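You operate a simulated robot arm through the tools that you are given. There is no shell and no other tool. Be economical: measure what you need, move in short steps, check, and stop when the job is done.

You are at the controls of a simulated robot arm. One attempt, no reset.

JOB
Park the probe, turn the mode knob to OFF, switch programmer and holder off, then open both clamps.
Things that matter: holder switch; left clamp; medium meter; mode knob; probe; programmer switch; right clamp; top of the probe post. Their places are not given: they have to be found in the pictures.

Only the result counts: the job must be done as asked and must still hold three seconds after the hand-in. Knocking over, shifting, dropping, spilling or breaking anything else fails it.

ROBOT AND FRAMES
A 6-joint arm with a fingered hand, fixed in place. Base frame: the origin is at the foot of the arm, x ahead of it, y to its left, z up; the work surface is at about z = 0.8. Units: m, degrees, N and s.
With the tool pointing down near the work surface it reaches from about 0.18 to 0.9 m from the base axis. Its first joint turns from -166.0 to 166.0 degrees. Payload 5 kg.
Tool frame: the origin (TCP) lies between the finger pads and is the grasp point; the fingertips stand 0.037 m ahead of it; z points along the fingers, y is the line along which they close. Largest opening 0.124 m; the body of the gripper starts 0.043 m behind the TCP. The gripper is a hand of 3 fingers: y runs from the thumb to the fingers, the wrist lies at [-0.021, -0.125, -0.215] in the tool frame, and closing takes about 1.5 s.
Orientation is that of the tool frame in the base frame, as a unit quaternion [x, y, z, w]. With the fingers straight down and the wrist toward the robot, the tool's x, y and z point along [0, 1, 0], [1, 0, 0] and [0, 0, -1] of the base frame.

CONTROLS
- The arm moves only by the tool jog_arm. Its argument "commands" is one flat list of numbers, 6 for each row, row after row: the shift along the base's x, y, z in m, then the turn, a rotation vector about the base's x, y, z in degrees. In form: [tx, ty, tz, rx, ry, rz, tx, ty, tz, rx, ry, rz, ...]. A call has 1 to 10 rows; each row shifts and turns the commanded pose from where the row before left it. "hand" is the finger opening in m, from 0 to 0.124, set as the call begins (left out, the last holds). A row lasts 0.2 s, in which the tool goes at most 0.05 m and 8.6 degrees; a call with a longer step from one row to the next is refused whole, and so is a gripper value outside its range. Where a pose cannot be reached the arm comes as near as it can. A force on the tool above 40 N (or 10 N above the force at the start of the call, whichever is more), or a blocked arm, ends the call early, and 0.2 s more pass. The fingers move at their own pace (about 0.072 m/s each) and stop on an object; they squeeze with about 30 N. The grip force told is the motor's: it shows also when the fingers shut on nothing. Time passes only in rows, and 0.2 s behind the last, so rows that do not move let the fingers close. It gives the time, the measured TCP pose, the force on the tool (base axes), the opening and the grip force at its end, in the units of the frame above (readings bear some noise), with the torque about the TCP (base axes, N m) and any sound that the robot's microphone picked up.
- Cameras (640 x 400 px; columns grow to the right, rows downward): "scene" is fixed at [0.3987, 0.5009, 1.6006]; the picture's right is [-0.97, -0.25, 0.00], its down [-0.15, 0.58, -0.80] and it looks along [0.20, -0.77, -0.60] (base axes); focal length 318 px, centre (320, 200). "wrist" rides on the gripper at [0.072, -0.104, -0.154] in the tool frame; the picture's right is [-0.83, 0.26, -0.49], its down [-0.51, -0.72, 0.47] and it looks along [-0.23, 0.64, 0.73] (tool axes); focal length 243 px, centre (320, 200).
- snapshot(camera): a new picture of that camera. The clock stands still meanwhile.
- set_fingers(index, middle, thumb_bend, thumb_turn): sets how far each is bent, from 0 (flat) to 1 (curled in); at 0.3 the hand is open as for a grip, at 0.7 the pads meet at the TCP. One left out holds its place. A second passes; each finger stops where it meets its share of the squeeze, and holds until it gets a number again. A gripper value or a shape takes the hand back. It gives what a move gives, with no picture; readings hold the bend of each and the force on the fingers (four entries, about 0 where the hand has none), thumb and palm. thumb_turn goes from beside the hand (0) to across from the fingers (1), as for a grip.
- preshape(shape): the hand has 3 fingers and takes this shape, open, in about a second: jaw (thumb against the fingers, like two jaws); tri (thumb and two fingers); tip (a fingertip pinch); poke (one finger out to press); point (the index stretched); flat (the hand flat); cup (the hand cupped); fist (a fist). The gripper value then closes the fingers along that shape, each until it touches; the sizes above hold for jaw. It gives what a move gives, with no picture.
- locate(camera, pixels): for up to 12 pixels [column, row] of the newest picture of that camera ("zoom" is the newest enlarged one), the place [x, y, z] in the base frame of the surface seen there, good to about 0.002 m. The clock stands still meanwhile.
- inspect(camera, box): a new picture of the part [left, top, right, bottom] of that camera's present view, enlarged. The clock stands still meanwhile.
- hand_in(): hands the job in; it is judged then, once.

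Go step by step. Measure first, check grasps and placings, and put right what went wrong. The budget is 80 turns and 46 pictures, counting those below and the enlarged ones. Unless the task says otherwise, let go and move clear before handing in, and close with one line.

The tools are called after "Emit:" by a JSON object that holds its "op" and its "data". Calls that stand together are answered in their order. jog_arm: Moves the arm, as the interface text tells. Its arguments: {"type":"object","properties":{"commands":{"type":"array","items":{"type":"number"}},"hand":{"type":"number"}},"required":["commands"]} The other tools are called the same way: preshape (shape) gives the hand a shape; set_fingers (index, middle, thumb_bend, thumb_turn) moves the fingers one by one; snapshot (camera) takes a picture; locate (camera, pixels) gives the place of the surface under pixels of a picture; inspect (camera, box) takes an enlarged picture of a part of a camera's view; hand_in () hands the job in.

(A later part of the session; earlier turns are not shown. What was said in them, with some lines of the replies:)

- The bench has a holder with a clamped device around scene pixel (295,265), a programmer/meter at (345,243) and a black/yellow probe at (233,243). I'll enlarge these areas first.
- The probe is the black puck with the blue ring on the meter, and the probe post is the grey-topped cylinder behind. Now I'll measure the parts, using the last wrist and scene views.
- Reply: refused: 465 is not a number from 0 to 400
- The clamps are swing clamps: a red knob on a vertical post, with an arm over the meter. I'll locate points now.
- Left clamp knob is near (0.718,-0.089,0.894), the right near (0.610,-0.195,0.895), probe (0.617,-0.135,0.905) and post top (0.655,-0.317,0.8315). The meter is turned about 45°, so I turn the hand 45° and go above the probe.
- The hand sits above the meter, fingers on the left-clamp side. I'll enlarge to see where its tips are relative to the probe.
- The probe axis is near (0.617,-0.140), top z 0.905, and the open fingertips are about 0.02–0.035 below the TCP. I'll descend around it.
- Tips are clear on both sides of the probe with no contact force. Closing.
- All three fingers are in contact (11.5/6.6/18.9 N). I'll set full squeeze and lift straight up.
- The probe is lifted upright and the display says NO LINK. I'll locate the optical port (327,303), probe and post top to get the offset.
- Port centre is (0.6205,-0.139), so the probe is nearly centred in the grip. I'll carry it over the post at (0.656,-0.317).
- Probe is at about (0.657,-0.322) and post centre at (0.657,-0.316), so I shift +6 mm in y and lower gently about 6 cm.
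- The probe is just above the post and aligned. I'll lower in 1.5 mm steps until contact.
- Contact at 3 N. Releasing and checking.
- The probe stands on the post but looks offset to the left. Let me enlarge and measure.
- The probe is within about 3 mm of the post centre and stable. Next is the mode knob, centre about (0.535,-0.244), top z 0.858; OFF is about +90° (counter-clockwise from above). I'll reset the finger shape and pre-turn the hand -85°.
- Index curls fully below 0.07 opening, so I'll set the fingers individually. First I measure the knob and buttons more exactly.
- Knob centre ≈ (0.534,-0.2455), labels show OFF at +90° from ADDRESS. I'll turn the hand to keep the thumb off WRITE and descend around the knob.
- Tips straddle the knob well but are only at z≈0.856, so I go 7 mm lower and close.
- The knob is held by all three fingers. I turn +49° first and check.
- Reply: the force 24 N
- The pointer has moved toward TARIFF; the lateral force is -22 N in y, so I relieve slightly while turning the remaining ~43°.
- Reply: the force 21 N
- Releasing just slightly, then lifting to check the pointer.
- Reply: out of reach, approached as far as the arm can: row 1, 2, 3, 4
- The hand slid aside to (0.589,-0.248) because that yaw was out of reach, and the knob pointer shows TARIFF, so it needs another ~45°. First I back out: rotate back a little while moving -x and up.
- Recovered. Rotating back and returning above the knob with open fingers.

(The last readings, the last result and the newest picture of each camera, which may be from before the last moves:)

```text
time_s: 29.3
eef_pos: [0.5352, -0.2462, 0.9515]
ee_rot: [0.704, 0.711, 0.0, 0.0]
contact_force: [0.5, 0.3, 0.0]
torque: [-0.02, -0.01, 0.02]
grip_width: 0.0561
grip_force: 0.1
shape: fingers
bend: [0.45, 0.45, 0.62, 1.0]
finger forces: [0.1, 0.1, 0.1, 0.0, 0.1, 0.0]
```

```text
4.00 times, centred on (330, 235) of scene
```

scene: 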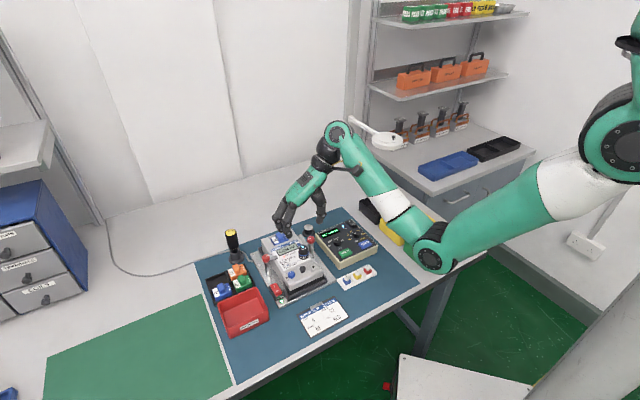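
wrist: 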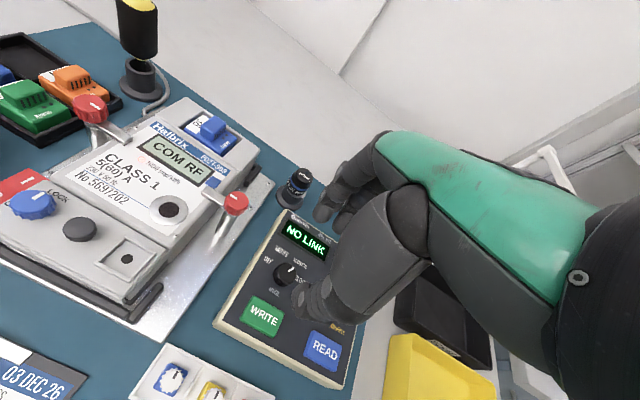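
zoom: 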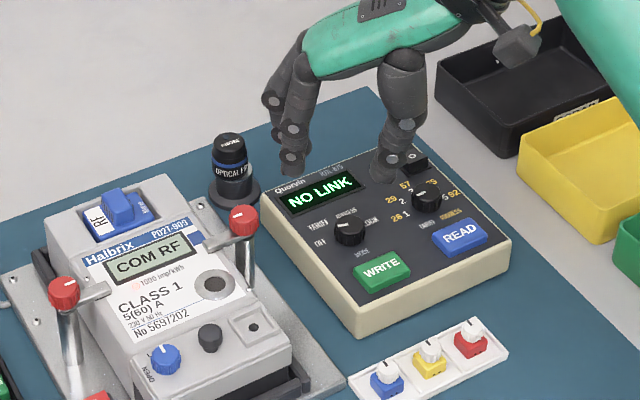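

The probe and everything else are fine. I'll start at yaw -15°, descend, and grip again to turn the last ~45°+.

Emit:
{"op": "jog_arm", "data": {"commands": [-0.0005, 0, 0, 0, 0, -7.5, -0.0005, 0, 0, 0, 0, -7.5, 0, 0, -0.025, 0, 0, 0, 0, 0, -0.02, 0, 0, 0, 0, 0, -0.015, 0, 0, 0, 0, 0, -0.009, 0, 0, 0, 0, 0, 0, 0, 0, 0]}}

Emit:
{"op": "set_fingers", "data": {"index": 0.8, "middle": 0.8, "thumb_bend": 0.85}}

Emit:
{"op": "jog_arm", "data": {"commands": [0, 0, 0, 0, 0, 6, 0, 0, 0, 0, 0, 6, 0, 0, 0, 0, 0, 6, 0, 0, 0, 0, 0, 6, 0, 0, 0, 0, 0, 6, 0, 0, 0, 0, 0, 6, 0, 0, 0, 0, 0, 6, 0, 0, 0, 0, 0, 6, 0, 0, 0, 0, 0, 4]}}

Emit:
{"op": "inspect", "data": {"camera": "scene", "box": [310, 205, 370, 255]}}

```text
time_s: 30.9
eef_pos: [0.5336, -0.2463, 0.8832]
ee_rot: [0.79, 0.613, 0.0, 0.0]
contact_force: [-0.1, 0.6, 7.6]
torque: [-0.18, -0.36, 0.0]
grip_width: 0.0563
grip_force: 3.9
shape: fingers
bend: [0.45, 0.45, 0.62, 1.0]
finger forces: [0.0, 7.1, 0.0, 0.0, 0.0, 0.0]
```

```text
time_s: 31.9
eef_pos: [0.5332, -0.2465, 0.8808]
ee_rot: [0.791, 0.612, -0.002, 0.0]
contact_force: [-7.2, -15.1, -5.9]
torque: [-0.44, 0.04, -0.11]
grip_width: 0.022
grip_force: 30.9
shape: fingers
bend: [0.61, 0.71, 0.69, 1.0]
finger forces: [17.2, 17.5, 0.0, 0.1, 27.0, 0.1]
```

```text
time_s: 33.3
eef_pos: [0.5319, -0.2501, 0.8807]
ee_rot: [0.58, 0.815, -0.004, 0.002]
contact_force: [1.1, -11.4, -6.6]
torque: [0.0, -0.3, -0.13]
grip_width: 0.0205
grip_force: 34.9
shape: fingers
bend: [0.6, 0.71, 0.71, 0.99]
finger forces: [24.2, 21.1, 0.0, 0.0, 24.4, 0.1]
stopped in row 6: the force on the tool passed its limit at 42 N (the readings are from after the stop); the commanded pose is now the measured one
```

```text
8.00 times, centred on (340, 230) of scene
```

zoom: 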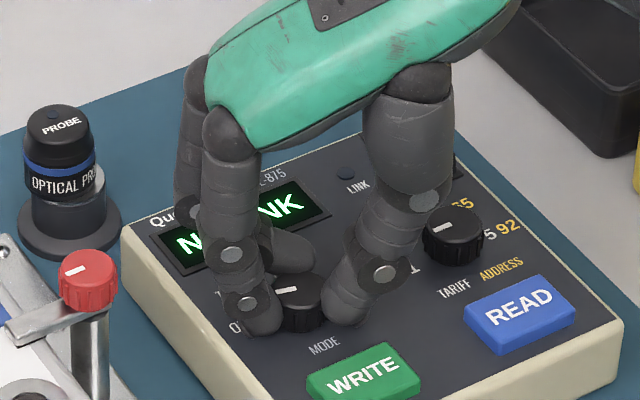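

The pointer now points left/slightly down at (278,291), with the stop at 42 N possibly the end stop. I'll locate the mark's direction.

Emit:
{"op": "locate", "data": {"camera": "zoom", "pixels": [[279, 291], [294, 288], [288, 289], [298, 285]]}}

Emit:
{"op": "inspect", "data": {"camera": "scene", "box": [330, 230, 354, 250]}}

```text
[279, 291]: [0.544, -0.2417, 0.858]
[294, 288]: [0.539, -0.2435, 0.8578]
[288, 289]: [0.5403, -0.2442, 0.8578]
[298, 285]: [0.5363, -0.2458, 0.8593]
```

```text
16.00 times, centred on (342, 240) of scene
```

zoom: 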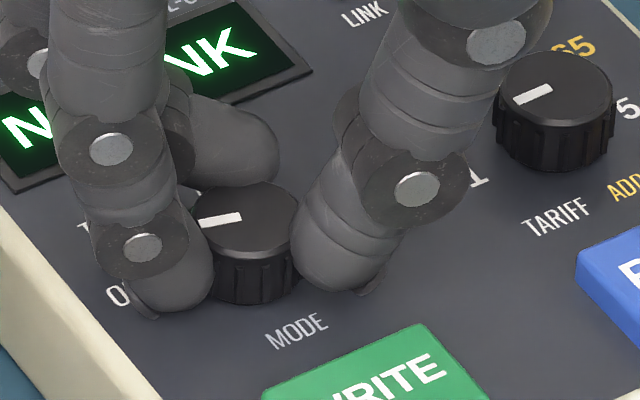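

The mark now points at about +22°, exactly OFF. Relax the fingers and lift.

Emit:
{"op": "set_fingers", "data": {"index": 0.5, "middle": 0.55, "thumb_bend": 0.62}}

Emit:
{"op": "jog_arm", "data": {"commands": [0, 0, 0.01, 0, 0, 0, 0, 0, 0.02, 0, 0, 0, 0, 0, 0.03, 0, 0, 0, 0, 0, 0.03, 0, 0, 0, 0, 0, 0.02, 0, 0, 0, 0, 0, 0, 0, 0, 0]}}

Emit:
{"op": "inspect", "data": {"camera": "scene", "box": [310, 205, 382, 259]}}

```text
time_s: 34.3
eef_pos: [0.5331, -0.2495, 0.8816]
ee_rot: [0.578, 0.816, -0.002, 0.002]
contact_force: [-1.2, 3.1, 6.3]
torque: [0.1, -0.17, 0.06]
grip_width: 0.0482
grip_force: 3.6
shape: fingers
bend: [0.5, 0.56, 0.62, 1.0]
finger forces: [0.0, 6.3, 0.0, 0.0, 0.1, 0.0]
```

```text
time_s: 35.7
eef_pos: [0.532, -0.249, 0.9912]
ee_rot: [0.578, 0.816, -0.004, 0.001]
contact_force: [0.4, 0.1, 0.0]
torque: [-0.02, 0.01, 0.03]
grip_width: 0.0485
grip_force: 0.0
shape: fingers
bend: [0.5, 0.55, 0.62, 1.0]
finger forces: [0.1, 0.0, 0.0, 0.0, 0.0, 0.1]
```

```text
7.41 times, centred on (346, 232) of scene
```

zoom: 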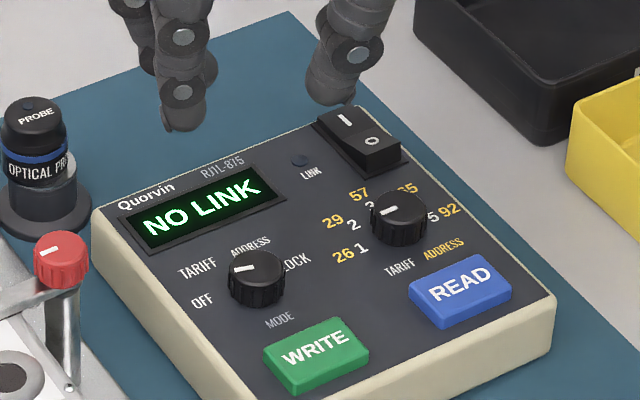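

The mode knob is at OFF. Now I'll shape the hand to poke and see where the finger tip lies.

Emit:
{"op": "preshape", "data": {"shape": "poke"}}

Emit:
{"op": "snapshot", "data": {"camera": "scene"}}

Emit:
{"op": "inspect", "data": {"camera": "scene", "box": [310, 170, 406, 250]}}

```text
time_s: 36.6
eef_pos: [0.5325, -0.2482, 0.9906]
ee_rot: [0.579, 0.816, -0.003, 0.002]
contact_force: [-0.6, 0.7, -0.3]
torque: [0.03, 0.02, -0.01]
grip_width: 0.0001
grip_force: 0.1
shape: poke
bend: [0.7, 0.7, 1.0, 1.0]
finger forces: [0.0, 0.0, 0.0, 0.0, 0.0, 0.1]
```

```text
7 pictures are left
```

scene: 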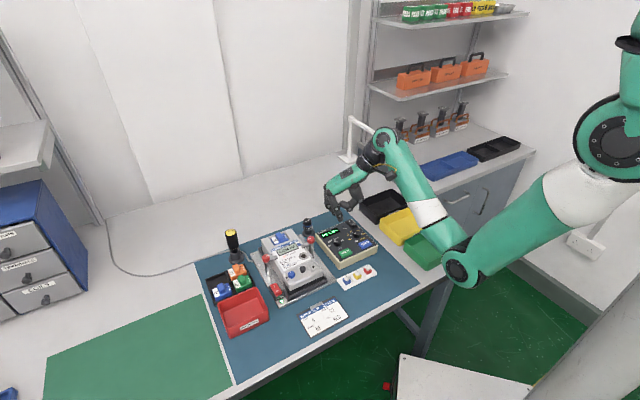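

```text
5.00 times, centred on (358, 210) of scene
```

zoom: 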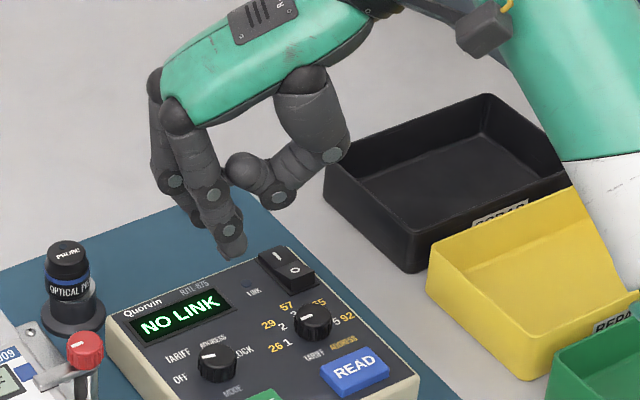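

Emit:
{"op": "locate", "data": {"camera": "zoom", "pixels": [[232, 253], [232, 245], [226, 250], [242, 252], [200, 225], [295, 270], [287, 282], [278, 254], [307, 280], [290, 290], [283, 266]]}}

```text
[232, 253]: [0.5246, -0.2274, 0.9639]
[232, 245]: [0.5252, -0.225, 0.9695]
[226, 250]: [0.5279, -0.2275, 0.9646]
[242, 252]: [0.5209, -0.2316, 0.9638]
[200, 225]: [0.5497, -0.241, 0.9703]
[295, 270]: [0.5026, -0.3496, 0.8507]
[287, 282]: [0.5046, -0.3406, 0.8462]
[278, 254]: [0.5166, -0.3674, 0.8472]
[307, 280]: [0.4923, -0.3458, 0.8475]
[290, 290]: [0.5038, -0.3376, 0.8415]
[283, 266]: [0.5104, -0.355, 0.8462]
```

Index tip is about 13 mm along tool +x and ~35 mm below the TCP. I'll curl the middle finger away, then go over the rocker's O end (0.4995,-0.346).

Emit:
{"op": "set_fingers", "data": {"middle": 1.0}}

Emit:
{"op": "jog_arm", "data": {"commands": [-0.0065, -0.0275, 0, 0, 0, 0, -0.0065, -0.0275, 0, 0, 0, 0, -0.0065, -0.0275, -0.02, 0, 0, 0, -0.0065, -0.0275, -0.025, 0, 0, 0, 0, 0, -0.025, 0, 0, 0, 0, 0, -0.015, 0, 0, 0, 0, 0, 0, 0, 0, 0]}}

Emit:
{"op": "inspect", "data": {"camera": "scene", "box": [326, 190, 390, 240]}}

```text
time_s: 37.6
eef_pos: [0.5331, -0.2472, 0.9908]
ee_rot: [0.579, 0.816, -0.003, 0.001]
contact_force: [-0.2, 0.1, -0.2]
torque: [0.0, -0.04, 0.0]
grip_width: 0.0396
grip_force: 0.1
shape: fingers
bend: [0.7, 1.0, 1.0, 1.0]
finger forces: [0.0, 0.0, 0.1, 0.0, 0.0, 0.0]
```

```text
time_s: 39.2
eef_pos: [0.5072, -0.3573, 0.9057]
ee_rot: [0.579, 0.816, -0.003, 0.002]
contact_force: [-0.4, -0.2, 0.2]
torque: [-0.02, 0.0, 0.02]
grip_width: 0.0395
grip_force: 0.0
shape: fingers
bend: [0.7, 1.0, 1.0, 1.0]
finger forces: [0.1, 0.0, 0.1, 0.1, 0.1, 0.1]
```

```text
8.00 times, centred on (358, 215) of scene
```

zoom: 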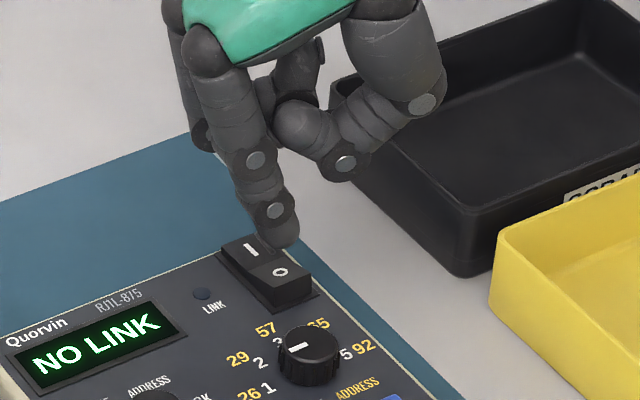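

Emit:
{"op": "locate", "data": {"camera": "zoom", "pixels": [[285, 244], [276, 242], [296, 238], [285, 235], [281, 271], [285, 282], [308, 280], [262, 290], [250, 248], [266, 262], [308, 335]]}}

```text
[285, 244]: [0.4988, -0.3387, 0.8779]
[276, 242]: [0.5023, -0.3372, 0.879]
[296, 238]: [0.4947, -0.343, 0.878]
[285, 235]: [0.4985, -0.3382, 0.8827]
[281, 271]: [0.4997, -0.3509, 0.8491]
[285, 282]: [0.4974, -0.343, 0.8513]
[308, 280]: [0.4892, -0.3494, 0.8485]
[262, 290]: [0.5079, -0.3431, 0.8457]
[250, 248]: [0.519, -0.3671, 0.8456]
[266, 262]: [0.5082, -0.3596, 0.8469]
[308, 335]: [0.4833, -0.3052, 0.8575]
```

The tip is right over the O end; about 25 mm gap. Descend and press.

Emit:
{"op": "jog_arm", "data": {"commands": [0, 0, -0.012, 0, 0, 0, 0, 0, -0.008, 0, 0, 0, 0, 0, -0.003, 0, 0, 0, 0, 0, -0.002, 0, 0, 0, 0, 0, -0.002, 0, 0, 0, 0, 0, -0.002, 0, 0, 0, 0, 0, -0.002, 0, 0, 0]}}

```text
time_s: 40.5
eef_pos: [0.5089, -0.3596, 0.8829]
ee_rot: [0.577, 0.816, -0.002, 0.007]
contact_force: [-0.5, 0.4, 7.0]
torque: [0.06, -0.01, 0.02]
grip_width: 0.0386
grip_force: 3.4
shape: fingers
bend: [0.7, 1.0, 1.0, 1.0]
finger forces: [6.7, 0.0, 0.1, 0.0, 0.0, 0.1]
heard: click
stopped in row 6: the force on the tool passed its limit at 43 N (the readings are from after the stop); the commanded pose is now the measured one
```

A click was heard. Before lifting, check the heights of the curled finger parts in the last picture, then raise.

Emit:
{"op": "locate", "data": {"camera": "zoom", "pixels": [[205, 140], [200, 125], [345, 165], [345, 175], [256, 160], [275, 210], [240, 170], [300, 60], [300, 150], [220, 90]]}}

Emit:
{"op": "jog_arm", "data": {"commands": [0, 0, 0.02, 0, 0, 0, 0, 0, 0.03, 0, 0, 0, 0, 0, 0.04, 0, 0, 0, 0, 0, 0.04, 0, 0, 0, 0, 0, 0, 0, 0, 0]}}

```text
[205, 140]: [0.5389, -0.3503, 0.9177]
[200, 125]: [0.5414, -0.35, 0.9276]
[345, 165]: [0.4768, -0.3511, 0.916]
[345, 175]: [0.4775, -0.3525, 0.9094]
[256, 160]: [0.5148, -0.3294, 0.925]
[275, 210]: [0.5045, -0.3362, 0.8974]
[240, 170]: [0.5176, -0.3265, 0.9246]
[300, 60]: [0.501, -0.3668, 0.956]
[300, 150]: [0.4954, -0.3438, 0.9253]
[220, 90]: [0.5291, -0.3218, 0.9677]
```

```text
time_s: 41.7
eef_pos: [0.5099, -0.3592, 1.0108]
ee_rot: [0.578, 0.816, -0.002, 0.006]
contact_force: [-0.3, 0.6, 0.1]
torque: [-0.01, 0.02, 0.03]
grip_width: 0.0396
grip_force: 0.0
shape: fingers
bend: [0.7, 1.0, 1.0, 1.0]
finger forces: [0.0, 0.1, 0.0, 0.0, 0.0, 0.0]
```

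Other parts of the curled hand stay at or above TCP height. I need the meter's left edge and blue knob heights near the holder switch.

Emit:
{"op": "locate", "data": {"camera": "scene", "pixels": [[291.5, 273.5], [290.5, 288], [285, 276], [287, 281], [302, 268], [275, 287], [277, 290.5], [280, 291], [274.5, 293], [283, 266], [273, 263], [245, 295]]}}

```text
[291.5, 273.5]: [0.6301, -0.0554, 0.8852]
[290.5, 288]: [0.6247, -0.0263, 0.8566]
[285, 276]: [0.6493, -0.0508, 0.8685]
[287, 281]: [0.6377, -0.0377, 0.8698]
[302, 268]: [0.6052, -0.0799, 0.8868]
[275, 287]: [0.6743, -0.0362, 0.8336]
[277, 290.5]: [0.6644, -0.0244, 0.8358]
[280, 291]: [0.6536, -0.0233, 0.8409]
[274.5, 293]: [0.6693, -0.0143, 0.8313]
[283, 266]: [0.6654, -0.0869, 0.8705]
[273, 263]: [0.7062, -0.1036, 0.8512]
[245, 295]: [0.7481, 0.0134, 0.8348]
```

Meter's left edge is at u≈0.425 and top z 0.87, so I approach with yaw -35° so the curled fingers stay beside it. Move high over the holder switch.

Emit:
{"op": "jog_arm", "data": {"commands": [0.01676, 0.03613, 0, 0, 0, -7.7, 0.01676, 0.03613, 0, 0, 0, -7.7, 0.01676, 0.03613, 0, 0, 0, -7.7, 0.01676, 0.03613, 0, 0, 0, -7.7, 0.01676, 0.03613, 0, 0, 0, -7.7, 0.01676, 0.03613, 0, 0, 0, -7.7, 0.01676, 0.03613, 0, 0, 0, -7.8, 0.01676, 0.03613, 0, 0, 0, 0, 0.01676, 0.03613, 0, 0, 0, 0, 0, 0, -0.04, 0, 0, 0]}}

Emit:
{"op": "jog_arm", "data": {"commands": [0, 0, -0.03, 0, 0, 0, 0, 0, -0.025, 0, 0, 0, 0, 0, -0.01, 0, 0, 0, 0, 0, 0, 0, 0, 0]}}

Emit:
{"op": "inspect", "data": {"camera": "scene", "box": [240, 200, 352, 300]}}

```text
time_s: 43.9
eef_pos: [0.6621, -0.0354, 0.9717]
ee_rot: [0.886, 0.465, -0.004, 0.005]
contact_force: [-0.1, 0.4, -0.4]
torque: [-0.01, -0.01, 0.01]
grip_width: 0.0394
grip_force: 0.0
shape: fingers
bend: [0.7, 1.0, 1.0, 1.0]
finger forces: [0.0, 0.0, 0.0, 0.0, 0.1, 0.0]
```

```text
time_s: 44.9
eef_pos: [0.6608, -0.035, 0.9045]
ee_rot: [0.885, 0.465, -0.004, 0.004]
contact_force: [-0.2, -0.7, 0.3]
torque: [0.03, 0.0, 0.0]
grip_width: 0.0391
grip_force: 0.1
shape: fingers
bend: [0.7, 1.0, 1.0, 1.0]
finger forces: [0.1, 0.1, 0.0, 0.0, 0.1, 0.1]
```

```text
4.00 times, centred on (296, 250) of scene
```

zoom: 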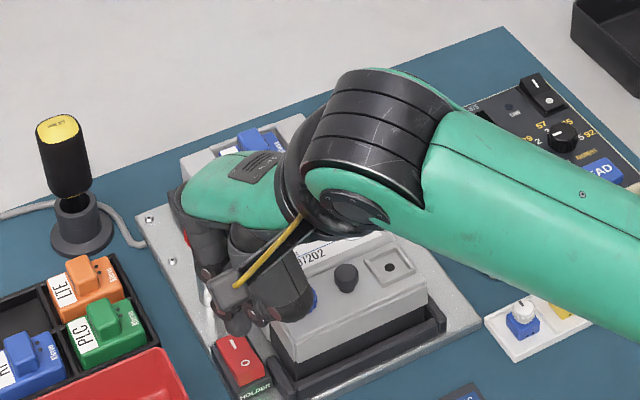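

Emit:
{"op": "locate", "data": {"camera": "zoom", "pixels": [[236, 330], [230, 328], [242, 332], [262, 315], [280, 318], [300, 305], [245, 322], [246, 362], [226, 285], [236, 335], [205, 270], [314, 298]]}}

```text
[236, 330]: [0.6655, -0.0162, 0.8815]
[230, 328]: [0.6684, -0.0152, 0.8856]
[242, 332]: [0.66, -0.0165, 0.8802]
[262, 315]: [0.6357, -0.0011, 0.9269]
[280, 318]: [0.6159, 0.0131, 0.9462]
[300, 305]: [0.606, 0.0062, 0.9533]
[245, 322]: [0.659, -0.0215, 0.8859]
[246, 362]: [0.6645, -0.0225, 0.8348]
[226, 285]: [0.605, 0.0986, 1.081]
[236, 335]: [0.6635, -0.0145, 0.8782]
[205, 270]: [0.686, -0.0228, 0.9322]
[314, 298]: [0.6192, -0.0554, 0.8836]
```

Tip is over the O mark; nudging 1.5 mm toward the end and pressing.

Emit:
{"op": "jog_arm", "data": {"commands": [-0.0015, 0.0015, -0.012, 0, 0, 0, 0, 0, -0.012, 0, 0, 0, 0, 0, -0.006, 0, 0, 0, 0, 0, -0.003, 0, 0, 0, 0, 0, -0.002, 0, 0, 0, 0, 0, -0.002, 0, 0, 0, 0, 0, -0.002, 0, 0, 0, 0, 0, -0.002, 0, 0, 0, 0, 0, -0.002, 0, 0, 0]}}

```text
time_s: 46.9
eef_pos: [0.6614, -0.0332, 0.8694]
ee_rot: [0.886, 0.464, 0.001, 0.007]
contact_force: [6.0, -6.2, 37.2]
torque: [-0.03, -0.44, -0.08]
grip_width: 0.0385
grip_force: 18.0
shape: fingers
bend: [0.7, 1.0, 1.0, 1.0]
finger forces: [36.7, 0.0, 0.0, 0.0, 0.0, 0.0]
heard: click
```

Second click: holder switched. I lift, open the fingers and move above the left clamp knob (0.7175,-0.092) at yaw -45°.

Emit:
{"op": "jog_arm", "data": {"commands": [0, 0, 0.02, 0, 0, 0, 0, 0, 0.03, 0, 0, 0, 0, 0, 0.045, 0, 0, 0, 0.014, -0.0147, 0.005, 0, 0, -5, 0.014, -0.0147, 0, 0, 0, -5, 0.014, -0.0147, 0, 0, 0, 0, 0.0141, -0.0147, 0, 0, 0, 0, 0, 0, 0, 0, 0, 0]}}

Emit:
{"op": "set_fingers", "data": {"index": 0.45, "middle": 0.45, "thumb_bend": 0.62}}

```text
time_s: 48.7
eef_pos: [0.7164, -0.0913, 0.9654]
ee_rot: [0.922, 0.387, -0.005, 0.004]
contact_force: [0.3, -0.1, 1.1]
torque: [-0.01, 0.02, 0.01]
grip_width: 0.0394
grip_force: 0.1
shape: fingers
bend: [0.7, 1.0, 1.0, 1.0]
finger forces: [0.1, 0.0, 0.0, 0.0, 0.0, 0.0]
```

```text
time_s: 49.7
eef_pos: [0.7165, -0.09, 0.9653]
ee_rot: [0.923, 0.385, -0.004, 0.004]
contact_force: [0.3, -0.2, 0.2]
torque: [0.01, -0.01, 0.06]
grip_width: 0.0561
grip_force: 0.0
shape: fingers
bend: [0.45, 0.45, 0.62, 1.0]
finger forces: [0.1, 0.0, 0.0, 0.1, 0.0, 0.1]
```

Descend around the knob to TCP z≈0.917 and grip.

Emit:
{"op": "jog_arm", "data": {"commands": [0.001, -0.0015, -0.02, 0, 0, 0, 0, 0, -0.015, 0, 0, 0, 0, 0, -0.008, 0, 0, 0, 0, 0, -0.005, 0, 0, 0, 0, 0, 0, 0, 0, 0]}}

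Emit:
{"op": "set_fingers", "data": {"index": 0.8, "middle": 0.8, "thumb_bend": 0.85}}

```text
time_s: 50.9
eef_pos: [0.7169, -0.0932, 0.9169]
ee_rot: [0.922, 0.386, -0.004, 0.004]
contact_force: [0.1, 0.2, -0.1]
torque: [0.01, -0.02, 0.07]
grip_width: 0.0563
grip_force: 0.1
shape: fingers
bend: [0.45, 0.45, 0.62, 1.0]
finger forces: [0.0, 0.0, 0.0, 0.1, 0.1, 0.0]
```

```text
time_s: 51.9
eef_pos: [0.7173, -0.0914, 0.9149]
ee_rot: [0.922, 0.386, -0.005, 0.003]
contact_force: [-14.1, 3.6, -17.3]
torque: [0.04, 0.4, -0.02]
grip_width: 0.0209
grip_force: 18.0
shape: fingers
bend: [0.62, 0.73, 0.71, 1.0]
finger forces: [10.8, 0.0, 0.0, 0.0, 24.8, 0.0]
```

Index and thumb hold the knob (11/25 N). Try a +30° turn and watch the forces.

Emit:
{"op": "jog_arm", "data": {"commands": [0, 0, 0, 0, 0, 6, 0, 0, 0, 0, 0, 6, 0, 0, 0, 0, 0, 6, 0, 0, 0, 0, 0, 6, 0, 0, 0, 0, 0, 6, 0, 0, 0, 0, 0, 0]}}

Emit:
{"op": "inspect", "data": {"camera": "scene", "box": [240, 210, 320, 280]}}

```text
time_s: 53.3
eef_pos: [0.7172, -0.094, 0.9156]
ee_rot: [0.792, 0.611, -0.003, 0.004]
contact_force: [-6.0, -5.0, -15.0]
torque: [-0.33, 0.08, -0.18]
grip_width: 0.0206
grip_force: 16.9
shape: fingers
bend: [0.61, 0.73, 0.71, 0.99]
finger forces: [14.4, 0.0, 0.1, 0.1, 20.8, 0.0]
```

```text
5.71 times, centred on (280, 245) of scene
```

zoom: 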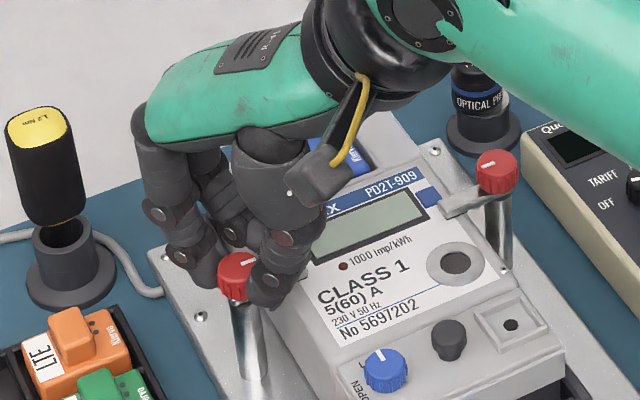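

Both displays are dark, so both switches took. I locate the mark on the knob to see whether it turned.

Emit:
{"op": "locate", "data": {"camera": "zoom", "pixels": [[247, 262], [238, 264], [233, 265], [221, 262], [236, 252], [230, 285], [243, 300], [252, 262], [270, 290], [228, 256]]}}

Emit:
{"op": "inspect", "data": {"camera": "scene", "box": [262, 246, 290, 264]}}

```text
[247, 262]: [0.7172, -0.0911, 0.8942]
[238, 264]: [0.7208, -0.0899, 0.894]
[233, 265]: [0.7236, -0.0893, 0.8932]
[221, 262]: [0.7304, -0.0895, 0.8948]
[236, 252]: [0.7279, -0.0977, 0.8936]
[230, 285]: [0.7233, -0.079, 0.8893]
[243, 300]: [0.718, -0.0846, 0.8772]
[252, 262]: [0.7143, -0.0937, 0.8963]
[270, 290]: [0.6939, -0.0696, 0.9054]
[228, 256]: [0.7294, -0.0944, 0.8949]
```

```text
16.00 times, centred on (276, 255) of scene
```

zoom: 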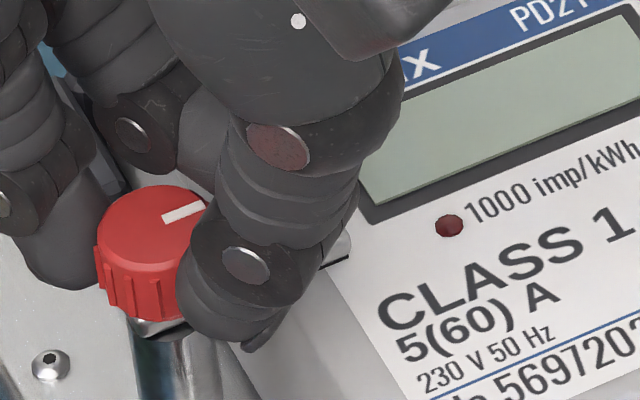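

Emit:
{"op": "locate", "data": {"camera": "zoom", "pixels": [[158, 224], [103, 235], [158, 188], [150, 262], [165, 219], [203, 206], [340, 250], [330, 262], [348, 232], [150, 325], [100, 285], [135, 312]]}}

```text
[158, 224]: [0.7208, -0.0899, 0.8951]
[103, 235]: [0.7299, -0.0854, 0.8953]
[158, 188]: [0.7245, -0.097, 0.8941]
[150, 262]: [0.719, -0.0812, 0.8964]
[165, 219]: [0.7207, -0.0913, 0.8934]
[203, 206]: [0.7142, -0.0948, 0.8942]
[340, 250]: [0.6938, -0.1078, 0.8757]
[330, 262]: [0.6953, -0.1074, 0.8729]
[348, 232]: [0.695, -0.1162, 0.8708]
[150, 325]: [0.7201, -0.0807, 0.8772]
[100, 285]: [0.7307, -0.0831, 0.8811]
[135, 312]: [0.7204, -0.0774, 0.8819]
```

The knob centre is really (0.7205,-0.090), so the middle finger missed and the grip slipped; the arm has not moved. I loosen, recentre, and regrip.

Emit:
{"op": "set_fingers", "data": {"index": 0.45, "middle": 0.45, "thumb_bend": 0.62}}

Emit:
{"op": "jog_arm", "data": {"commands": [0.0018, 0.0018, 0.001, 0, 0, 7.5, 0.0018, 0.0018, 0.001, 0, 0, 7.5, 0, 0, 0, 0, 0, 0, 0, 0, 0, 0, 0, 0]}}

Emit:
{"op": "set_fingers", "data": {"index": 0.85, "middle": 0.85, "thumb_bend": 0.9}}

```text
time_s: 54.3
eef_pos: [0.7169, -0.092, 0.9163]
ee_rot: [0.791, 0.612, -0.003, 0.004]
contact_force: [0.4, 0.1, -0.2]
torque: [0.02, -0.03, 0.03]
grip_width: 0.0563
grip_force: 0.1
shape: fingers
bend: [0.45, 0.45, 0.62, 1.0]
finger forces: [0.0, 0.0, 0.1, 0.0, 0.0, 0.0]
```

```text
time_s: 55.3
eef_pos: [0.7207, -0.0886, 0.9182]
ee_rot: [0.705, 0.709, -0.003, 0.004]
contact_force: [0.0, -0.2, -0.5]
torque: [-0.02, -0.05, -0.01]
grip_width: 0.0564
grip_force: 0.1
shape: fingers
bend: [0.45, 0.45, 0.62, 1.0]
finger forces: [0.1, 0.0, 0.0, 0.0, 0.0, 0.0]
```

```text
time_s: 56.3
eef_pos: [0.7186, -0.0899, 0.9162]
ee_rot: [0.705, 0.71, -0.005, 0.003]
contact_force: [-8.3, -15.2, -27.7]
torque: [-0.38, 0.22, -0.04]
grip_width: 0.018
grip_force: 25.4
shape: fingers
bend: [0.63, 0.71, 0.71, 1.0]
finger forces: [9.3, 16.4, 0.1, 0.0, 25.0, 0.1]
```

All three fingers grip now. Test clockwise by -18° and read the torque.

Emit:
{"op": "jog_arm", "data": {"commands": [0, 0, 0, 0, 0, -6, 0, 0, 0, 0, 0, -6, 0, 0, 0, 0, 0, -6, 0, 0, 0, 0, 0, 0]}}

Emit:
{"op": "jog_arm", "data": {"commands": [0, 0, 0, 0, 0, 6, 0, 0, 0, 0, 0, 6, 0, 0, 0, 0, 0, 6, 0, 0, 0, 0, 0, 0]}}

Emit:
{"op": "jog_arm", "data": {"commands": [0, 0, 0, 0, 0, 6, 0, 0, 0, 0, 0, 6, 0, 0, 0, 0, 0, 6, 0, 0, 0, 0, 0, 0]}}

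```text
time_s: 57.3
eef_pos: [0.7189, -0.0885, 0.9161]
ee_rot: [0.807, 0.59, -0.006, 0.003]
contact_force: [-9.5, -8.9, -31.1]
torque: [-0.23, 0.25, -0.04]
grip_width: 0.0178
grip_force: 24.7
shape: fingers
bend: [0.63, 0.71, 0.71, 1.0]
finger forces: [10.3, 15.4, 0.0, 0.0, 23.8, 0.1]
```

```text
time_s: 58.3
eef_pos: [0.719, -0.0902, 0.9159]
ee_rot: [0.705, 0.709, -0.004, 0.004]
contact_force: [-9.5, -13.5, -29.9]
torque: [-0.37, 0.25, 0.0]
grip_width: 0.0177
grip_force: 25.4
shape: fingers
bend: [0.63, 0.71, 0.71, 1.0]
finger forces: [9.5, 17.2, 0.0, 0.0, 24.6, 0.0]
```

```text
time_s: 59.3
eef_pos: [0.7198, -0.0921, 0.9153]
ee_rot: [0.586, 0.81, -0.004, 0.006]
contact_force: [-1.3, -23.6, -32.5]
torque: [-0.55, 0.09, -0.18]
grip_width: 0.0173
grip_force: 27.7
shape: fingers
bend: [0.63, 0.71, 0.71, 0.99]
finger forces: [9.8, 23.1, 0.1, 0.1, 23.1, 0.0]
```

Clockwise is free (-0.04) while counter-clockwise resists (-0.18), so the clamp opens clockwise. Turn clockwise ~80°.

Emit:
{"op": "jog_arm", "data": {"commands": [0, 0, 0, 0, 0, -8, 0, 0, 0, 0, 0, -8, 0, 0, 0, 0, 0, -8, 0, 0, 0, 0, 0, -8, 0, 0, 0, 0, 0, -8, 0, 0, 0, 0, 0, -8, 0, 0, 0, 0, 0, -8, 0, 0, 0, 0, 0, -8, 0, 0, 0, 0, 0, 0]}}

Emit:
{"op": "jog_arm", "data": {"commands": [0, 0, 0, 0, 0, -8, 0, 0, 0, 0, 0, -8, 0, 0, 0, 0, 0, -8, 0, 0, 0, 0, 0, 0]}}

```text
time_s: 61.3
eef_pos: [0.7193, -0.0895, 0.9166]
ee_rot: [0.926, 0.378, -0.005, 0.002]
contact_force: [-6.3, -0.1, -28.5]
torque: [0.01, 0.14, 0.02]
grip_width: 0.0169
grip_force: 24.7
shape: fingers
bend: [0.63, 0.71, 0.71, 0.99]
finger forces: [12.9, 14.2, 0.1, 0.1, 22.2, 0.0]
```

```text
time_s: 62.3
eef_pos: [0.7204, -0.0885, 0.9168]
ee_rot: [0.984, 0.176, -0.006, 0.002]
contact_force: [-1.7, 7.1, -27.8]
torque: [0.15, 0.12, 0.04]
grip_width: 0.0175
grip_force: 23.6
shape: fingers
bend: [0.63, 0.71, 0.71, 0.98]
finger forces: [12.3, 11.4, 0.1, 0.0, 23.6, 0.0]
```

Still smooth at 88° turned. Continue a little to find the stop.

Emit:
{"op": "jog_arm", "data": {"commands": [0, 0, 0, 0, 0, -8, 0, 0, 0, 0, 0, -8, 0, 0, 0, 0, 0, 0]}}

```text
time_s: 63.1
eef_pos: [0.7212, -0.0883, 0.9184]
ee_rot: [0.999, 0.038, -0.005, 0.002]
contact_force: [9.0, 11.4, -26.8]
torque: [0.32, -0.23, 0.33]
grip_width: 0.0179
grip_force: 27.6
shape: fingers
bend: [0.64, 0.71, 0.71, 1.0]
finger forces: [15.9, 11.1, 0.0, 0.0, 27.4, 0.1]
```

End stop reached (torque +0.33): left clamp is open. I release, lift, and measure the right knob from the stored scene picture.

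Emit:
{"op": "set_fingers", "data": {"index": 0.45, "middle": 0.45, "thumb_bend": 0.6}}

Emit:
{"op": "jog_arm", "data": {"commands": [0, 0, 0.01, 0, 0, 0, 0, 0, 0.02, 0, 0, 0, 0, 0, 0.03, 0, 0, 0, 0, 0, 0, 0, 0, 0]}}

Emit:
{"op": "locate", "data": {"camera": "scene", "pixels": [[311.15, 238.3], [307.8, 239.2], [314.4, 239.2], [311.15, 236.8], [311.15, 240.2], [268, 254.5], [308.2, 242.6], [305, 243.5], [302, 244.5], [311.2, 251]]}}

```text
time_s: 64.1
eef_pos: [0.72, -0.0887, 0.9181]
ee_rot: [0.999, 0.038, -0.005, 0.001]
contact_force: [0.1, -0.2, -1.0]
torque: [0.02, 0.0, 0.01]
grip_width: 0.0593
grip_force: 0.1
shape: fingers
bend: [0.45, 0.45, 0.6, 1.0]
finger forces: [0.0, 0.0, 0.0, 0.0, 0.1, 0.0]
```

```text
time_s: 65.1
eef_pos: [0.7192, -0.0923, 0.9786]
ee_rot: [0.999, 0.037, -0.005, 0.002]
contact_force: [0.6, 0.5, 0.7]
torque: [0.0, 0.02, -0.02]
grip_width: 0.0593
grip_force: 0.1
shape: fingers
bend: [0.45, 0.45, 0.6, 1.0]
finger forces: [0.0, 0.0, 0.0, 0.0, 0.1, 0.0]
```

```text
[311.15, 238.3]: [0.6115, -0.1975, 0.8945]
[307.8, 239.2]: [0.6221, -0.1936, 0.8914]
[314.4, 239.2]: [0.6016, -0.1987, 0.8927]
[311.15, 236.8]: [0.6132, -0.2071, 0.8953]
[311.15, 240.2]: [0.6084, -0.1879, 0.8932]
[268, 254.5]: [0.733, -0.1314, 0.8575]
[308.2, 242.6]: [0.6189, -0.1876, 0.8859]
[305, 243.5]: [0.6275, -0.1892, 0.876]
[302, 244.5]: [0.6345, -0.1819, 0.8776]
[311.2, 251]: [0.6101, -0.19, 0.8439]
```

Right knob centre ≈ (0.611,-0.198). Move above it at yaw -40° and descend.

Emit:
{"op": "jog_arm", "data": {"commands": [-0.018, -0.0176, 0, 0, 0, 7.7, -0.018, -0.0176, 0, 0, 0, 7.7, -0.018, -0.0176, 0, 0, 0, 7.7, -0.018, -0.0176, 0, 0, 0, 7.7, -0.018, -0.0176, 0, 0, 0, 7.7, -0.0182, -0.0177, 0, 0, 0, 7.7, 0, 0, 0, 0, 0, 0]}}

Emit:
{"op": "jog_arm", "data": {"commands": [0, 0, -0.025, 0, 0, 0, 0, 0, -0.018, 0, 0, 0, 0, 0, -0.01, 0, 0, 0, 0, 0, -0.007, 0, 0, 0, 0, 0, 0, 0, 0, 0]}}

```text
time_s: 66.7
eef_pos: [0.6109, -0.1953, 0.9796]
ee_rot: [0.904, 0.428, -0.004, 0.003]
contact_force: [0.2, 0.6, 0.0]
torque: [-0.01, -0.02, 0.0]
grip_width: 0.0595
grip_force: 0.0
shape: fingers
bend: [0.45, 0.45, 0.6, 1.0]
finger forces: [0.0, 0.0, 0.0, 0.1, 0.0, 0.1]
```

```text
time_s: 67.9
eef_pos: [0.6128, -0.1962, 0.9175]
ee_rot: [0.904, 0.427, -0.004, 0.004]
contact_force: [0.2, 0.5, 0.5]
torque: [0.01, 0.01, 0.01]
grip_width: 0.0593
grip_force: 0.1
shape: fingers
bend: [0.45, 0.45, 0.6, 1.0]
finger forces: [0.0, 0.0, 0.0, 0.1, 0.0, 0.1]
```

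Emit:
{"op": "jog_arm", "data": {"commands": [-0.001, -0.001, 0, 0, 0, 0, 0, 0, 0, 0, 0, 0]}}

Emit:
{"op": "set_fingers", "data": {"index": 0.85, "middle": 0.85, "thumb_bend": 0.9}}

Emit:
{"op": "jog_arm", "data": {"commands": [0, 0, 0, 0, 0, 6, 0, 0, 0, 0, 0, 6, 0, 0, 0, 0, 0, 6, 0, 0, 0, 0, 0, 0]}}

```text
time_s: 68.5
eef_pos: [0.6114, -0.1964, 0.9183]
ee_rot: [0.904, 0.427, -0.004, 0.004]
contact_force: [0.0, -0.2, -0.2]
torque: [0.02, 0.0, -0.02]
grip_width: 0.0594
grip_force: 0.0
shape: fingers
bend: [0.45, 0.45, 0.6, 1.0]
finger forces: [0.0, 0.0, 0.0, 0.0, 0.1, 0.1]
```

```text
time_s: 69.5
eef_pos: [0.6097, -0.1963, 0.9153]
ee_rot: [0.904, 0.427, -0.007, 0.002]
contact_force: [-14.3, -8.7, -26.8]
torque: [-0.17, 0.34, -0.02]
grip_width: 0.0198
grip_force: 25.6
shape: fingers
bend: [0.62, 0.71, 0.71, 1.0]
finger forces: [10.0, 15.8, 0.1, 0.0, 25.2, 0.0]
```

```text
time_s: 70.5
eef_pos: [0.6079, -0.1982, 0.9154]
ee_rot: [0.828, 0.561, -0.009, 0.004]
contact_force: [-2.5, -7.7, -10.5]
torque: [-0.25, -0.08, -0.11]
grip_width: 0.0192
grip_force: 25.2
shape: fingers
bend: [0.61, 0.72, 0.72, 0.99]
finger forces: [14.9, 12.2, 0.0, 0.0, 23.5, 0.0]
stopped in row 4: the force on the tool passed its limit at 42 N (the readings are from after the stop); the commanded pose is now the measured one
```

Counter-clockwise builds up force; test clockwise.

Emit:
{"op": "jog_arm", "data": {"commands": [0, 0, 0, 0, 0, -6, 0, 0, 0, 0, 0, -6, 0, 0, 0, 0, 0, -6, 0, 0, 0, 0, 0, 0]}}

Emit:
{"op": "jog_arm", "data": {"commands": [0, 0, 0, 0, 0, -6, 0, 0, 0, 0, 0, -6, 0, 0, 0, 0, 0, -6, 0, 0, 0, 0, 0, 0]}}

```text
time_s: 71.5
eef_pos: [0.608, -0.1958, 0.9154]
ee_rot: [0.905, 0.426, -0.008, 0.001]
contact_force: [-4.3, -0.8, -16.7]
torque: [-0.03, -0.01, 0.19]
grip_width: 0.0191
grip_force: 27.5
shape: fingers
bend: [0.61, 0.72, 0.71, 1.0]
finger forces: [15.4, 14.3, 0.0, 0.0, 25.3, 0.0]
```

```text
time_s: 72.5
eef_pos: [0.6097, -0.196, 0.9157]
ee_rot: [0.96, 0.279, -0.007, 0.001]
contact_force: [1.5, 15.7, -16.3]
torque: [0.32, -0.16, 0.26]
grip_width: 0.0199
grip_force: 22.4
shape: fingers
bend: [0.62, 0.74, 0.71, 1.0]
finger forces: [17.3, 2.7, 0.1, 0.0, 24.5, 0.1]
```

Clockwise is blocked (+0.26), so the right clamp mirrors the left: it opens counter-clockwise. Turn that way.

Emit:
{"op": "jog_arm", "data": {"commands": [0, 0, 0, 0, 0, 6, 0, 0, 0, 0, 0, 6, 0, 0, 0, 0, 0, 6, 0, 0, 0, 0, 0, 6, 0, 0, 0, 0, 0, 6, 0, 0, 0, 0, 0, 0]}}

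Emit:
{"op": "jog_arm", "data": {"commands": [0, 0, 0, 0, 0, 6, 0, 0, 0, 0, 0, 6, 0, 0, 0, 0, 0, 6, 0, 0, 0, 0, 0, 6, 0, 0, 0, 0, 0, 0]}}

```text
time_s: 73.9
eef_pos: [0.6078, -0.1982, 0.916]
ee_rot: [0.855, 0.518, -0.007, 0.004]
contact_force: [-8.2, -0.2, -10.8]
torque: [-0.12, 0.14, 0.0]
grip_width: 0.0199
grip_force: 17.1
shape: fingers
bend: [0.61, 0.74, 0.71, 1.0]
finger forces: [11.6, 1.3, 0.1, 0.0, 21.6, 0.0]
```

```text
time_s: 75.1
eef_pos: [0.6085, -0.1988, 0.9153]
ee_rot: [0.728, 0.685, -0.005, 0.005]
contact_force: [-14.6, -6.2, -9.2]
torque: [-0.26, 0.24, -0.07]
grip_width: 0.0187
grip_force: 17.9
shape: fingers
bend: [0.62, 0.74, 0.71, 1.0]
finger forces: [9.4, 3.7, 0.1, 0.1, 22.9, 0.1]
```

Torque stays low, so it is turning. Continue to the stop.

Emit:
{"op": "jog_arm", "data": {"commands": [0.001, 0, 0, 0, 0, 6, 0, 0, 0, 0, 0, 6, 0, 0, 0, 0, 0, 6, 0, 0, 0, 0, 0, 6, 0, 0, 0, 0, 0, 0]}}

Emit:
{"op": "jog_arm", "data": {"commands": [0, 0, 0, 0, 0, 6, 0, 0, 0, 0, 0, 6, 0, 0, 0, 0, 0, 6, 0, 0, 0, 0, 0, 6, 0, 0, 0, 0, 0, 0]}}

```text
time_s: 76.3
eef_pos: [0.6095, -0.1981, 0.9172]
ee_rot: [0.571, 0.821, -0.004, 0.006]
contact_force: [-16.7, -9.2, -7.1]
torque: [-0.19, 0.24, -0.08]
grip_width: 0.0162
grip_force: 19.2
shape: fingers
bend: [0.64, 0.75, 0.71, 1.0]
finger forces: [9.6, 4.0, 0.0, 0.1, 24.0, 0.0]
```

```text
time_s: 77.5
eef_pos: [0.6102, -0.1997, 0.9175]
ee_rot: [0.387, 0.922, -0.004, 0.008]
contact_force: [-10.7, -22.9, -4.2]
torque: [-0.49, 0.13, -0.09]
grip_width: 0.0161
grip_force: 23.0
shape: fingers
bend: [0.64, 0.74, 0.71, 1.0]
finger forces: [10.1, 8.0, 0.0, 0.1, 27.1, 0.0]
```

About 100° turned. Release, lift clear and take a picture.

Emit:
{"op": "set_fingers", "data": {"index": 0.45, "middle": 0.45, "thumb_bend": 0.6}}

Emit:
{"op": "jog_arm", "data": {"commands": [0, 0, 0.01, 0, 0, 0, 0, 0, 0.02, 0, 0, 0, 0, 0, 0.03, 0, 0, 0, 0, 0, 0.04, 0, 0, 0, 0, 0, 0.045, 0, 0, 0, 0, 0, 0.045, 0, 0, 0, 0, 0, 0, 0, 0, 0]}}

Emit:
{"op": "inspect", "data": {"camera": "scene", "box": [236, 205, 364, 285]}}

```text
time_s: 78.5
eef_pos: [0.6105, -0.1979, 0.9173]
ee_rot: [0.388, 0.922, -0.003, 0.007]
contact_force: [-0.4, -13.2, 11.3]
torque: [-0.45, -0.02, -0.03]
grip_width: 0.0592
grip_force: 8.6
shape: fingers
bend: [0.45, 0.73, 0.6, 1.0]
finger forces: [0.0, 18.3, 0.0, 0.0, 0.0, 0.1]
```

```text
time_s: 80.1
eef_pos: [0.6277, -0.1981, 1.0906]
ee_rot: [0.388, 0.921, -0.001, 0.008]
contact_force: [0.7, -0.1, 0.3]
torque: [0.02, 0.0, 0.02]
grip_width: 0.0594
grip_force: 0.0
shape: fingers
bend: [0.45, 0.45, 0.6, 1.0]
finger forces: [0.0, 0.0, 0.1, 0.1, 0.0, 0.0]
out of reach, approached as far as the arm can: row 6
```

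```text
5.00 times, centred on (300, 245) of scene
```

zoom: 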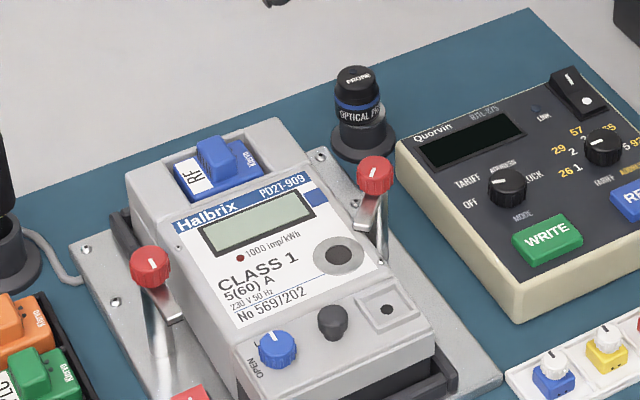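

Both arms now point forward. I check their angles and the mode knob mark.

Emit:
{"op": "locate", "data": {"camera": "zoom", "pixels": [[375, 170], [364, 225], [368, 210], [150, 258], [176, 315], [168, 300], [493, 183], [507, 180], [358, 72], [357, 100], [152, 262], [366, 230]]}}

```text
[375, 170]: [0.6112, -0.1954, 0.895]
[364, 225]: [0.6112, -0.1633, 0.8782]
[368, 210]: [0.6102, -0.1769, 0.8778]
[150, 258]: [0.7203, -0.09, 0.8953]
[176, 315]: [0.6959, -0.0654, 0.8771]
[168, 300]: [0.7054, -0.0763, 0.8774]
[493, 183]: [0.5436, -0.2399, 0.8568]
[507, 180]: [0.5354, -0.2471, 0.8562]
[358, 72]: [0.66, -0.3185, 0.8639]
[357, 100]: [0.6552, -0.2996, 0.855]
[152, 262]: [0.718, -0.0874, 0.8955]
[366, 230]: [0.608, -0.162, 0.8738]
```

Left clamp is fully open (about 135°), but the right arm is at ~95°, only ~50° turned. I regrip at yaw -25° centred on (0.6115,-0.196) and turn the rest.

Emit:
{"op": "jog_arm", "data": {"commands": [-0.002, 0.0003, -0.01, 0, 0, -7.7, -0.002, 0.0003, -0.01, 0, 0, -7.7, -0.002, 0.0003, -0.01, 0, 0, -7.7, -0.002, 0.0003, -0.01, 0, 0, -7.7, -0.002, 0.0003, -0.01, 0, 0, -7.7, -0.002, 0.0003, -0.01, 0, 0, -7.7, -0.002, 0.0003, -0.01, 0, 0, -7.7, -0.002, 0, -0.01, 0, 0, -7.7, 0, 0, -0.02, 0, 0, -7.7, 0, 0, 0, 0, 0, 0]}}

```text
time_s: 82.3
eef_pos: [0.6108, -0.1945, 0.9879]
ee_rot: [0.844, 0.537, -0.006, 0.004]
contact_force: [0.0, -0.2, 0.3]
torque: [-0.03, 0.01, -0.01]
grip_width: 0.0597
grip_force: 0.1
shape: fingers
bend: [0.45, 0.45, 0.6, 1.0]
finger forces: [0.0, 0.0, 0.0, 0.0, 0.0, 0.1]
```

Emit:
{"op": "jog_arm", "data": {"commands": [0.0005, -0.001, -0.03, 0, 0, 0, 0, 0, -0.02, 0, 0, 0, 0, 0, -0.012, 0, 0, 0, 0, 0, -0.007, 0, 0, 0, 0, 0, 0, 0, 0, 0]}}

Emit:
{"op": "set_fingers", "data": {"index": 0.85, "middle": 0.85, "thumb_bend": 0.9}}

Emit:
{"op": "jog_arm", "data": {"commands": [0, 0, 0, 0, 0, 5, 0, 0, 0, 0, 0, 5, 0, 0, 0, 0, 0, 5, 0, 0, 0, 0, 0, 5, 0, 0, 0, 0, 0, 0]}}

```text
time_s: 83.5
eef_pos: [0.6106, -0.1957, 0.9191]
ee_rot: [0.843, 0.538, -0.007, 0.004]
contact_force: [-0.8, -0.3, 1.3]
torque: [0.0, 0.01, -0.01]
grip_width: 0.0595
grip_force: 0.0
shape: fingers
bend: [0.45, 0.45, 0.6, 1.0]
finger forces: [0.0, 0.0, 0.1, 0.1, 0.1, 0.0]
```

```text
time_s: 84.5
eef_pos: [0.6095, -0.1963, 0.9164]
ee_rot: [0.842, 0.539, -0.007, 0.002]
contact_force: [-14.7, -7.7, -26.2]
torque: [-0.19, 0.36, -0.09]
grip_width: 0.0147
grip_force: 26.5
shape: fingers
bend: [0.62, 0.67, 0.71, 0.99]
finger forces: [9.3, 19.6, 0.0, 0.0, 23.9, 0.1]
```

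```text
time_s: 85.7
eef_pos: [0.6083, -0.198, 0.9177]
ee_rot: [0.737, 0.675, -0.01, 0.003]
contact_force: [-2.5, -7.3, -9.6]
torque: [-0.19, -0.05, -0.05]
grip_width: 0.0137
grip_force: 29.1
shape: fingers
bend: [0.62, 0.68, 0.72, 0.98]
finger forces: [13.9, 21.4, 0.0, 0.1, 23.6, 0.0]
stopped in row 5: the force on the tool passed its limit at 41 N (the readings are from after the stop); the commanded pose is now the measured one
```

Just the pre-existing squeeze load tipping the limit. Continue counter-clockwise.

Emit:
{"op": "jog_arm", "data": {"commands": [0.001, 0.0005, 0, 0, 0, 5, 0, 0, 0, 0, 0, 5, 0, 0, 0, 0, 0, 5, 0, 0, 0, 0, 0, 5, 0, 0, 0, 0, 0, 5, 0, 0, 0, 0, 0, 0]}}

Emit:
{"op": "jog_arm", "data": {"commands": [0, 0, 0, 0, 0, 5, 0, 0, 0, 0, 0, 5, 0, 0, 0, 0, 0, 5, 0, 0, 0, 0, 0, 5, 0, 0, 0, 0, 0, 0]}}

```text
time_s: 87.1
eef_pos: [0.61, -0.1989, 0.9176]
ee_rot: [0.574, 0.819, -0.01, 0.006]
contact_force: [-9.4, -27.6, -21.8]
torque: [-0.67, 0.28, -0.12]
grip_width: 0.0129
grip_force: 30.3
shape: fingers
bend: [0.64, 0.68, 0.72, 0.99]
finger forces: [8.9, 27.5, 0.0, 0.0, 26.1, 0.0]
```

```text
time_s: 88.3
eef_pos: [0.61, -0.1988, 0.9178]
ee_rot: [0.423, 0.906, -0.008, 0.007]
contact_force: [-2.9, -30.7, -17.6]
torque: [-0.78, 0.12, -0.1]
grip_width: 0.0131
grip_force: 31.9
shape: fingers
bend: [0.65, 0.69, 0.72, 0.99]
finger forces: [8.1, 27.6, 0.1, 0.0, 29.0, 0.0]
```

Emit:
{"op": "jog_arm", "data": {"commands": [0, -0.002, 0, 0, 0, 5, 0, 0, 0, 0, 0, 5, 0, 0, 0, 0, 0, 5, 0, 0, 0, 0, 0, 0]}}

```text
time_s: 89.3
eef_pos: [0.6114, -0.2002, 0.9159]
ee_rot: [0.301, 0.954, -0.007, 0.008]
contact_force: [14.3, -30.9, -21.0]
torque: [-0.84, -0.28, -0.32]
grip_width: 0.0127
grip_force: 35.2
shape: fingers
bend: [0.64, 0.7, 0.72, 0.97]
finger forces: [9.2, 35.9, 0.0, 0.0, 25.0, 0.0]
```

Stop torque (-0.32) reached. Last time the opening middle finger pushed the arm back, so now I open only the thumb, keep the fingers as they are, and lift first.

Emit:
{"op": "set_fingers", "data": {"index": 0.63, "middle": 0.68, "thumb_bend": 0.6}}

```text
time_s: 90.3
eef_pos: [0.6107, -0.1974, 0.9182]
ee_rot: [0.3, 0.954, -0.005, 0.008]
contact_force: [0.6, 1.2, 0.3]
torque: [0.06, -0.01, 0.02]
grip_width: 0.0317
grip_force: 0.5
shape: fingers
bend: [0.63, 0.67, 0.6, 1.0]
finger forces: [0.0, 1.6, 0.1, 0.0, 0.0, 0.1]
```

Emit:
{"op": "jog_arm", "data": {"commands": [0, 0, 0.008, 0, 0, 0, 0, 0, 0.012, 0, 0, 0, 0, 0, 0.015, 0, 0, 0, 0, 0, 0.02, 0, 0, -6, 0, 0, 0.03, 0, 0, -8, 0, 0, 0.04, 0, 0, -8, 0, 0, 0.04, 0, 0, -8, 0, 0, 0.02, 0, 0, -8, 0, 0, 0, 0, 0, 0]}}

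Emit:
{"op": "inspect", "data": {"camera": "scene", "box": [236, 205, 364, 285]}}

Emit:
{"op": "locate", "data": {"camera": "zoom", "pixels": [[375, 170], [364, 225], [385, 225], [395, 230], [176, 315], [150, 258], [390, 218], [378, 222], [400, 225], [168, 300]]}}

```text
time_s: 92.3
eef_pos: [0.6121, -0.1977, 1.1038]
ee_rot: [0.595, 0.804, -0.006, 0.006]
contact_force: [-1.0, 1.0, 0.1]
torque: [-0.02, 0.01, 0.01]
grip_width: 0.0313
grip_force: 0.1
shape: fingers
bend: [0.63, 0.68, 0.6, 1.0]
finger forces: [0.0, 0.1, 0.0, 0.0, 0.0, 0.0]
```

```text
5.00 times, centred on (300, 245) of scene
```

zoom: 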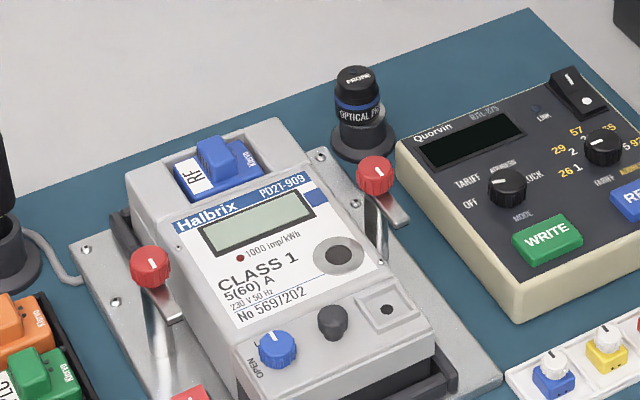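

```text
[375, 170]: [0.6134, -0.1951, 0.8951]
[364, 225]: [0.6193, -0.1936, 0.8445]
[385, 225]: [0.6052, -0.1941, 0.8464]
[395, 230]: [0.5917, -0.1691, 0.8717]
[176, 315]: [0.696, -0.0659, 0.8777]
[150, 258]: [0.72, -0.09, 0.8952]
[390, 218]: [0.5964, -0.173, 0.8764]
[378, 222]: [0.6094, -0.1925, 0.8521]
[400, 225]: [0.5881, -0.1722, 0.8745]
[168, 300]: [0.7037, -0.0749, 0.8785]
```

Both clamp arms now stand parallel at about 130–135°, clear of the meter. The probe is on its post, the knob points to OFF and both displays are dark. The hand is clear, so I hand in.

Emit:
{"op": "hand_in", "data": {}}

```text
The job is handed in.
```

I parked the probe on its post, turned the mode knob to OFF, switched the programmer and holder off, and opened both clamps. The last picture shows all of this in place, with both displays dark and the hand clear. The probe sits about 3 mm off the post's centre, and I don't know how the hand-in was judged.
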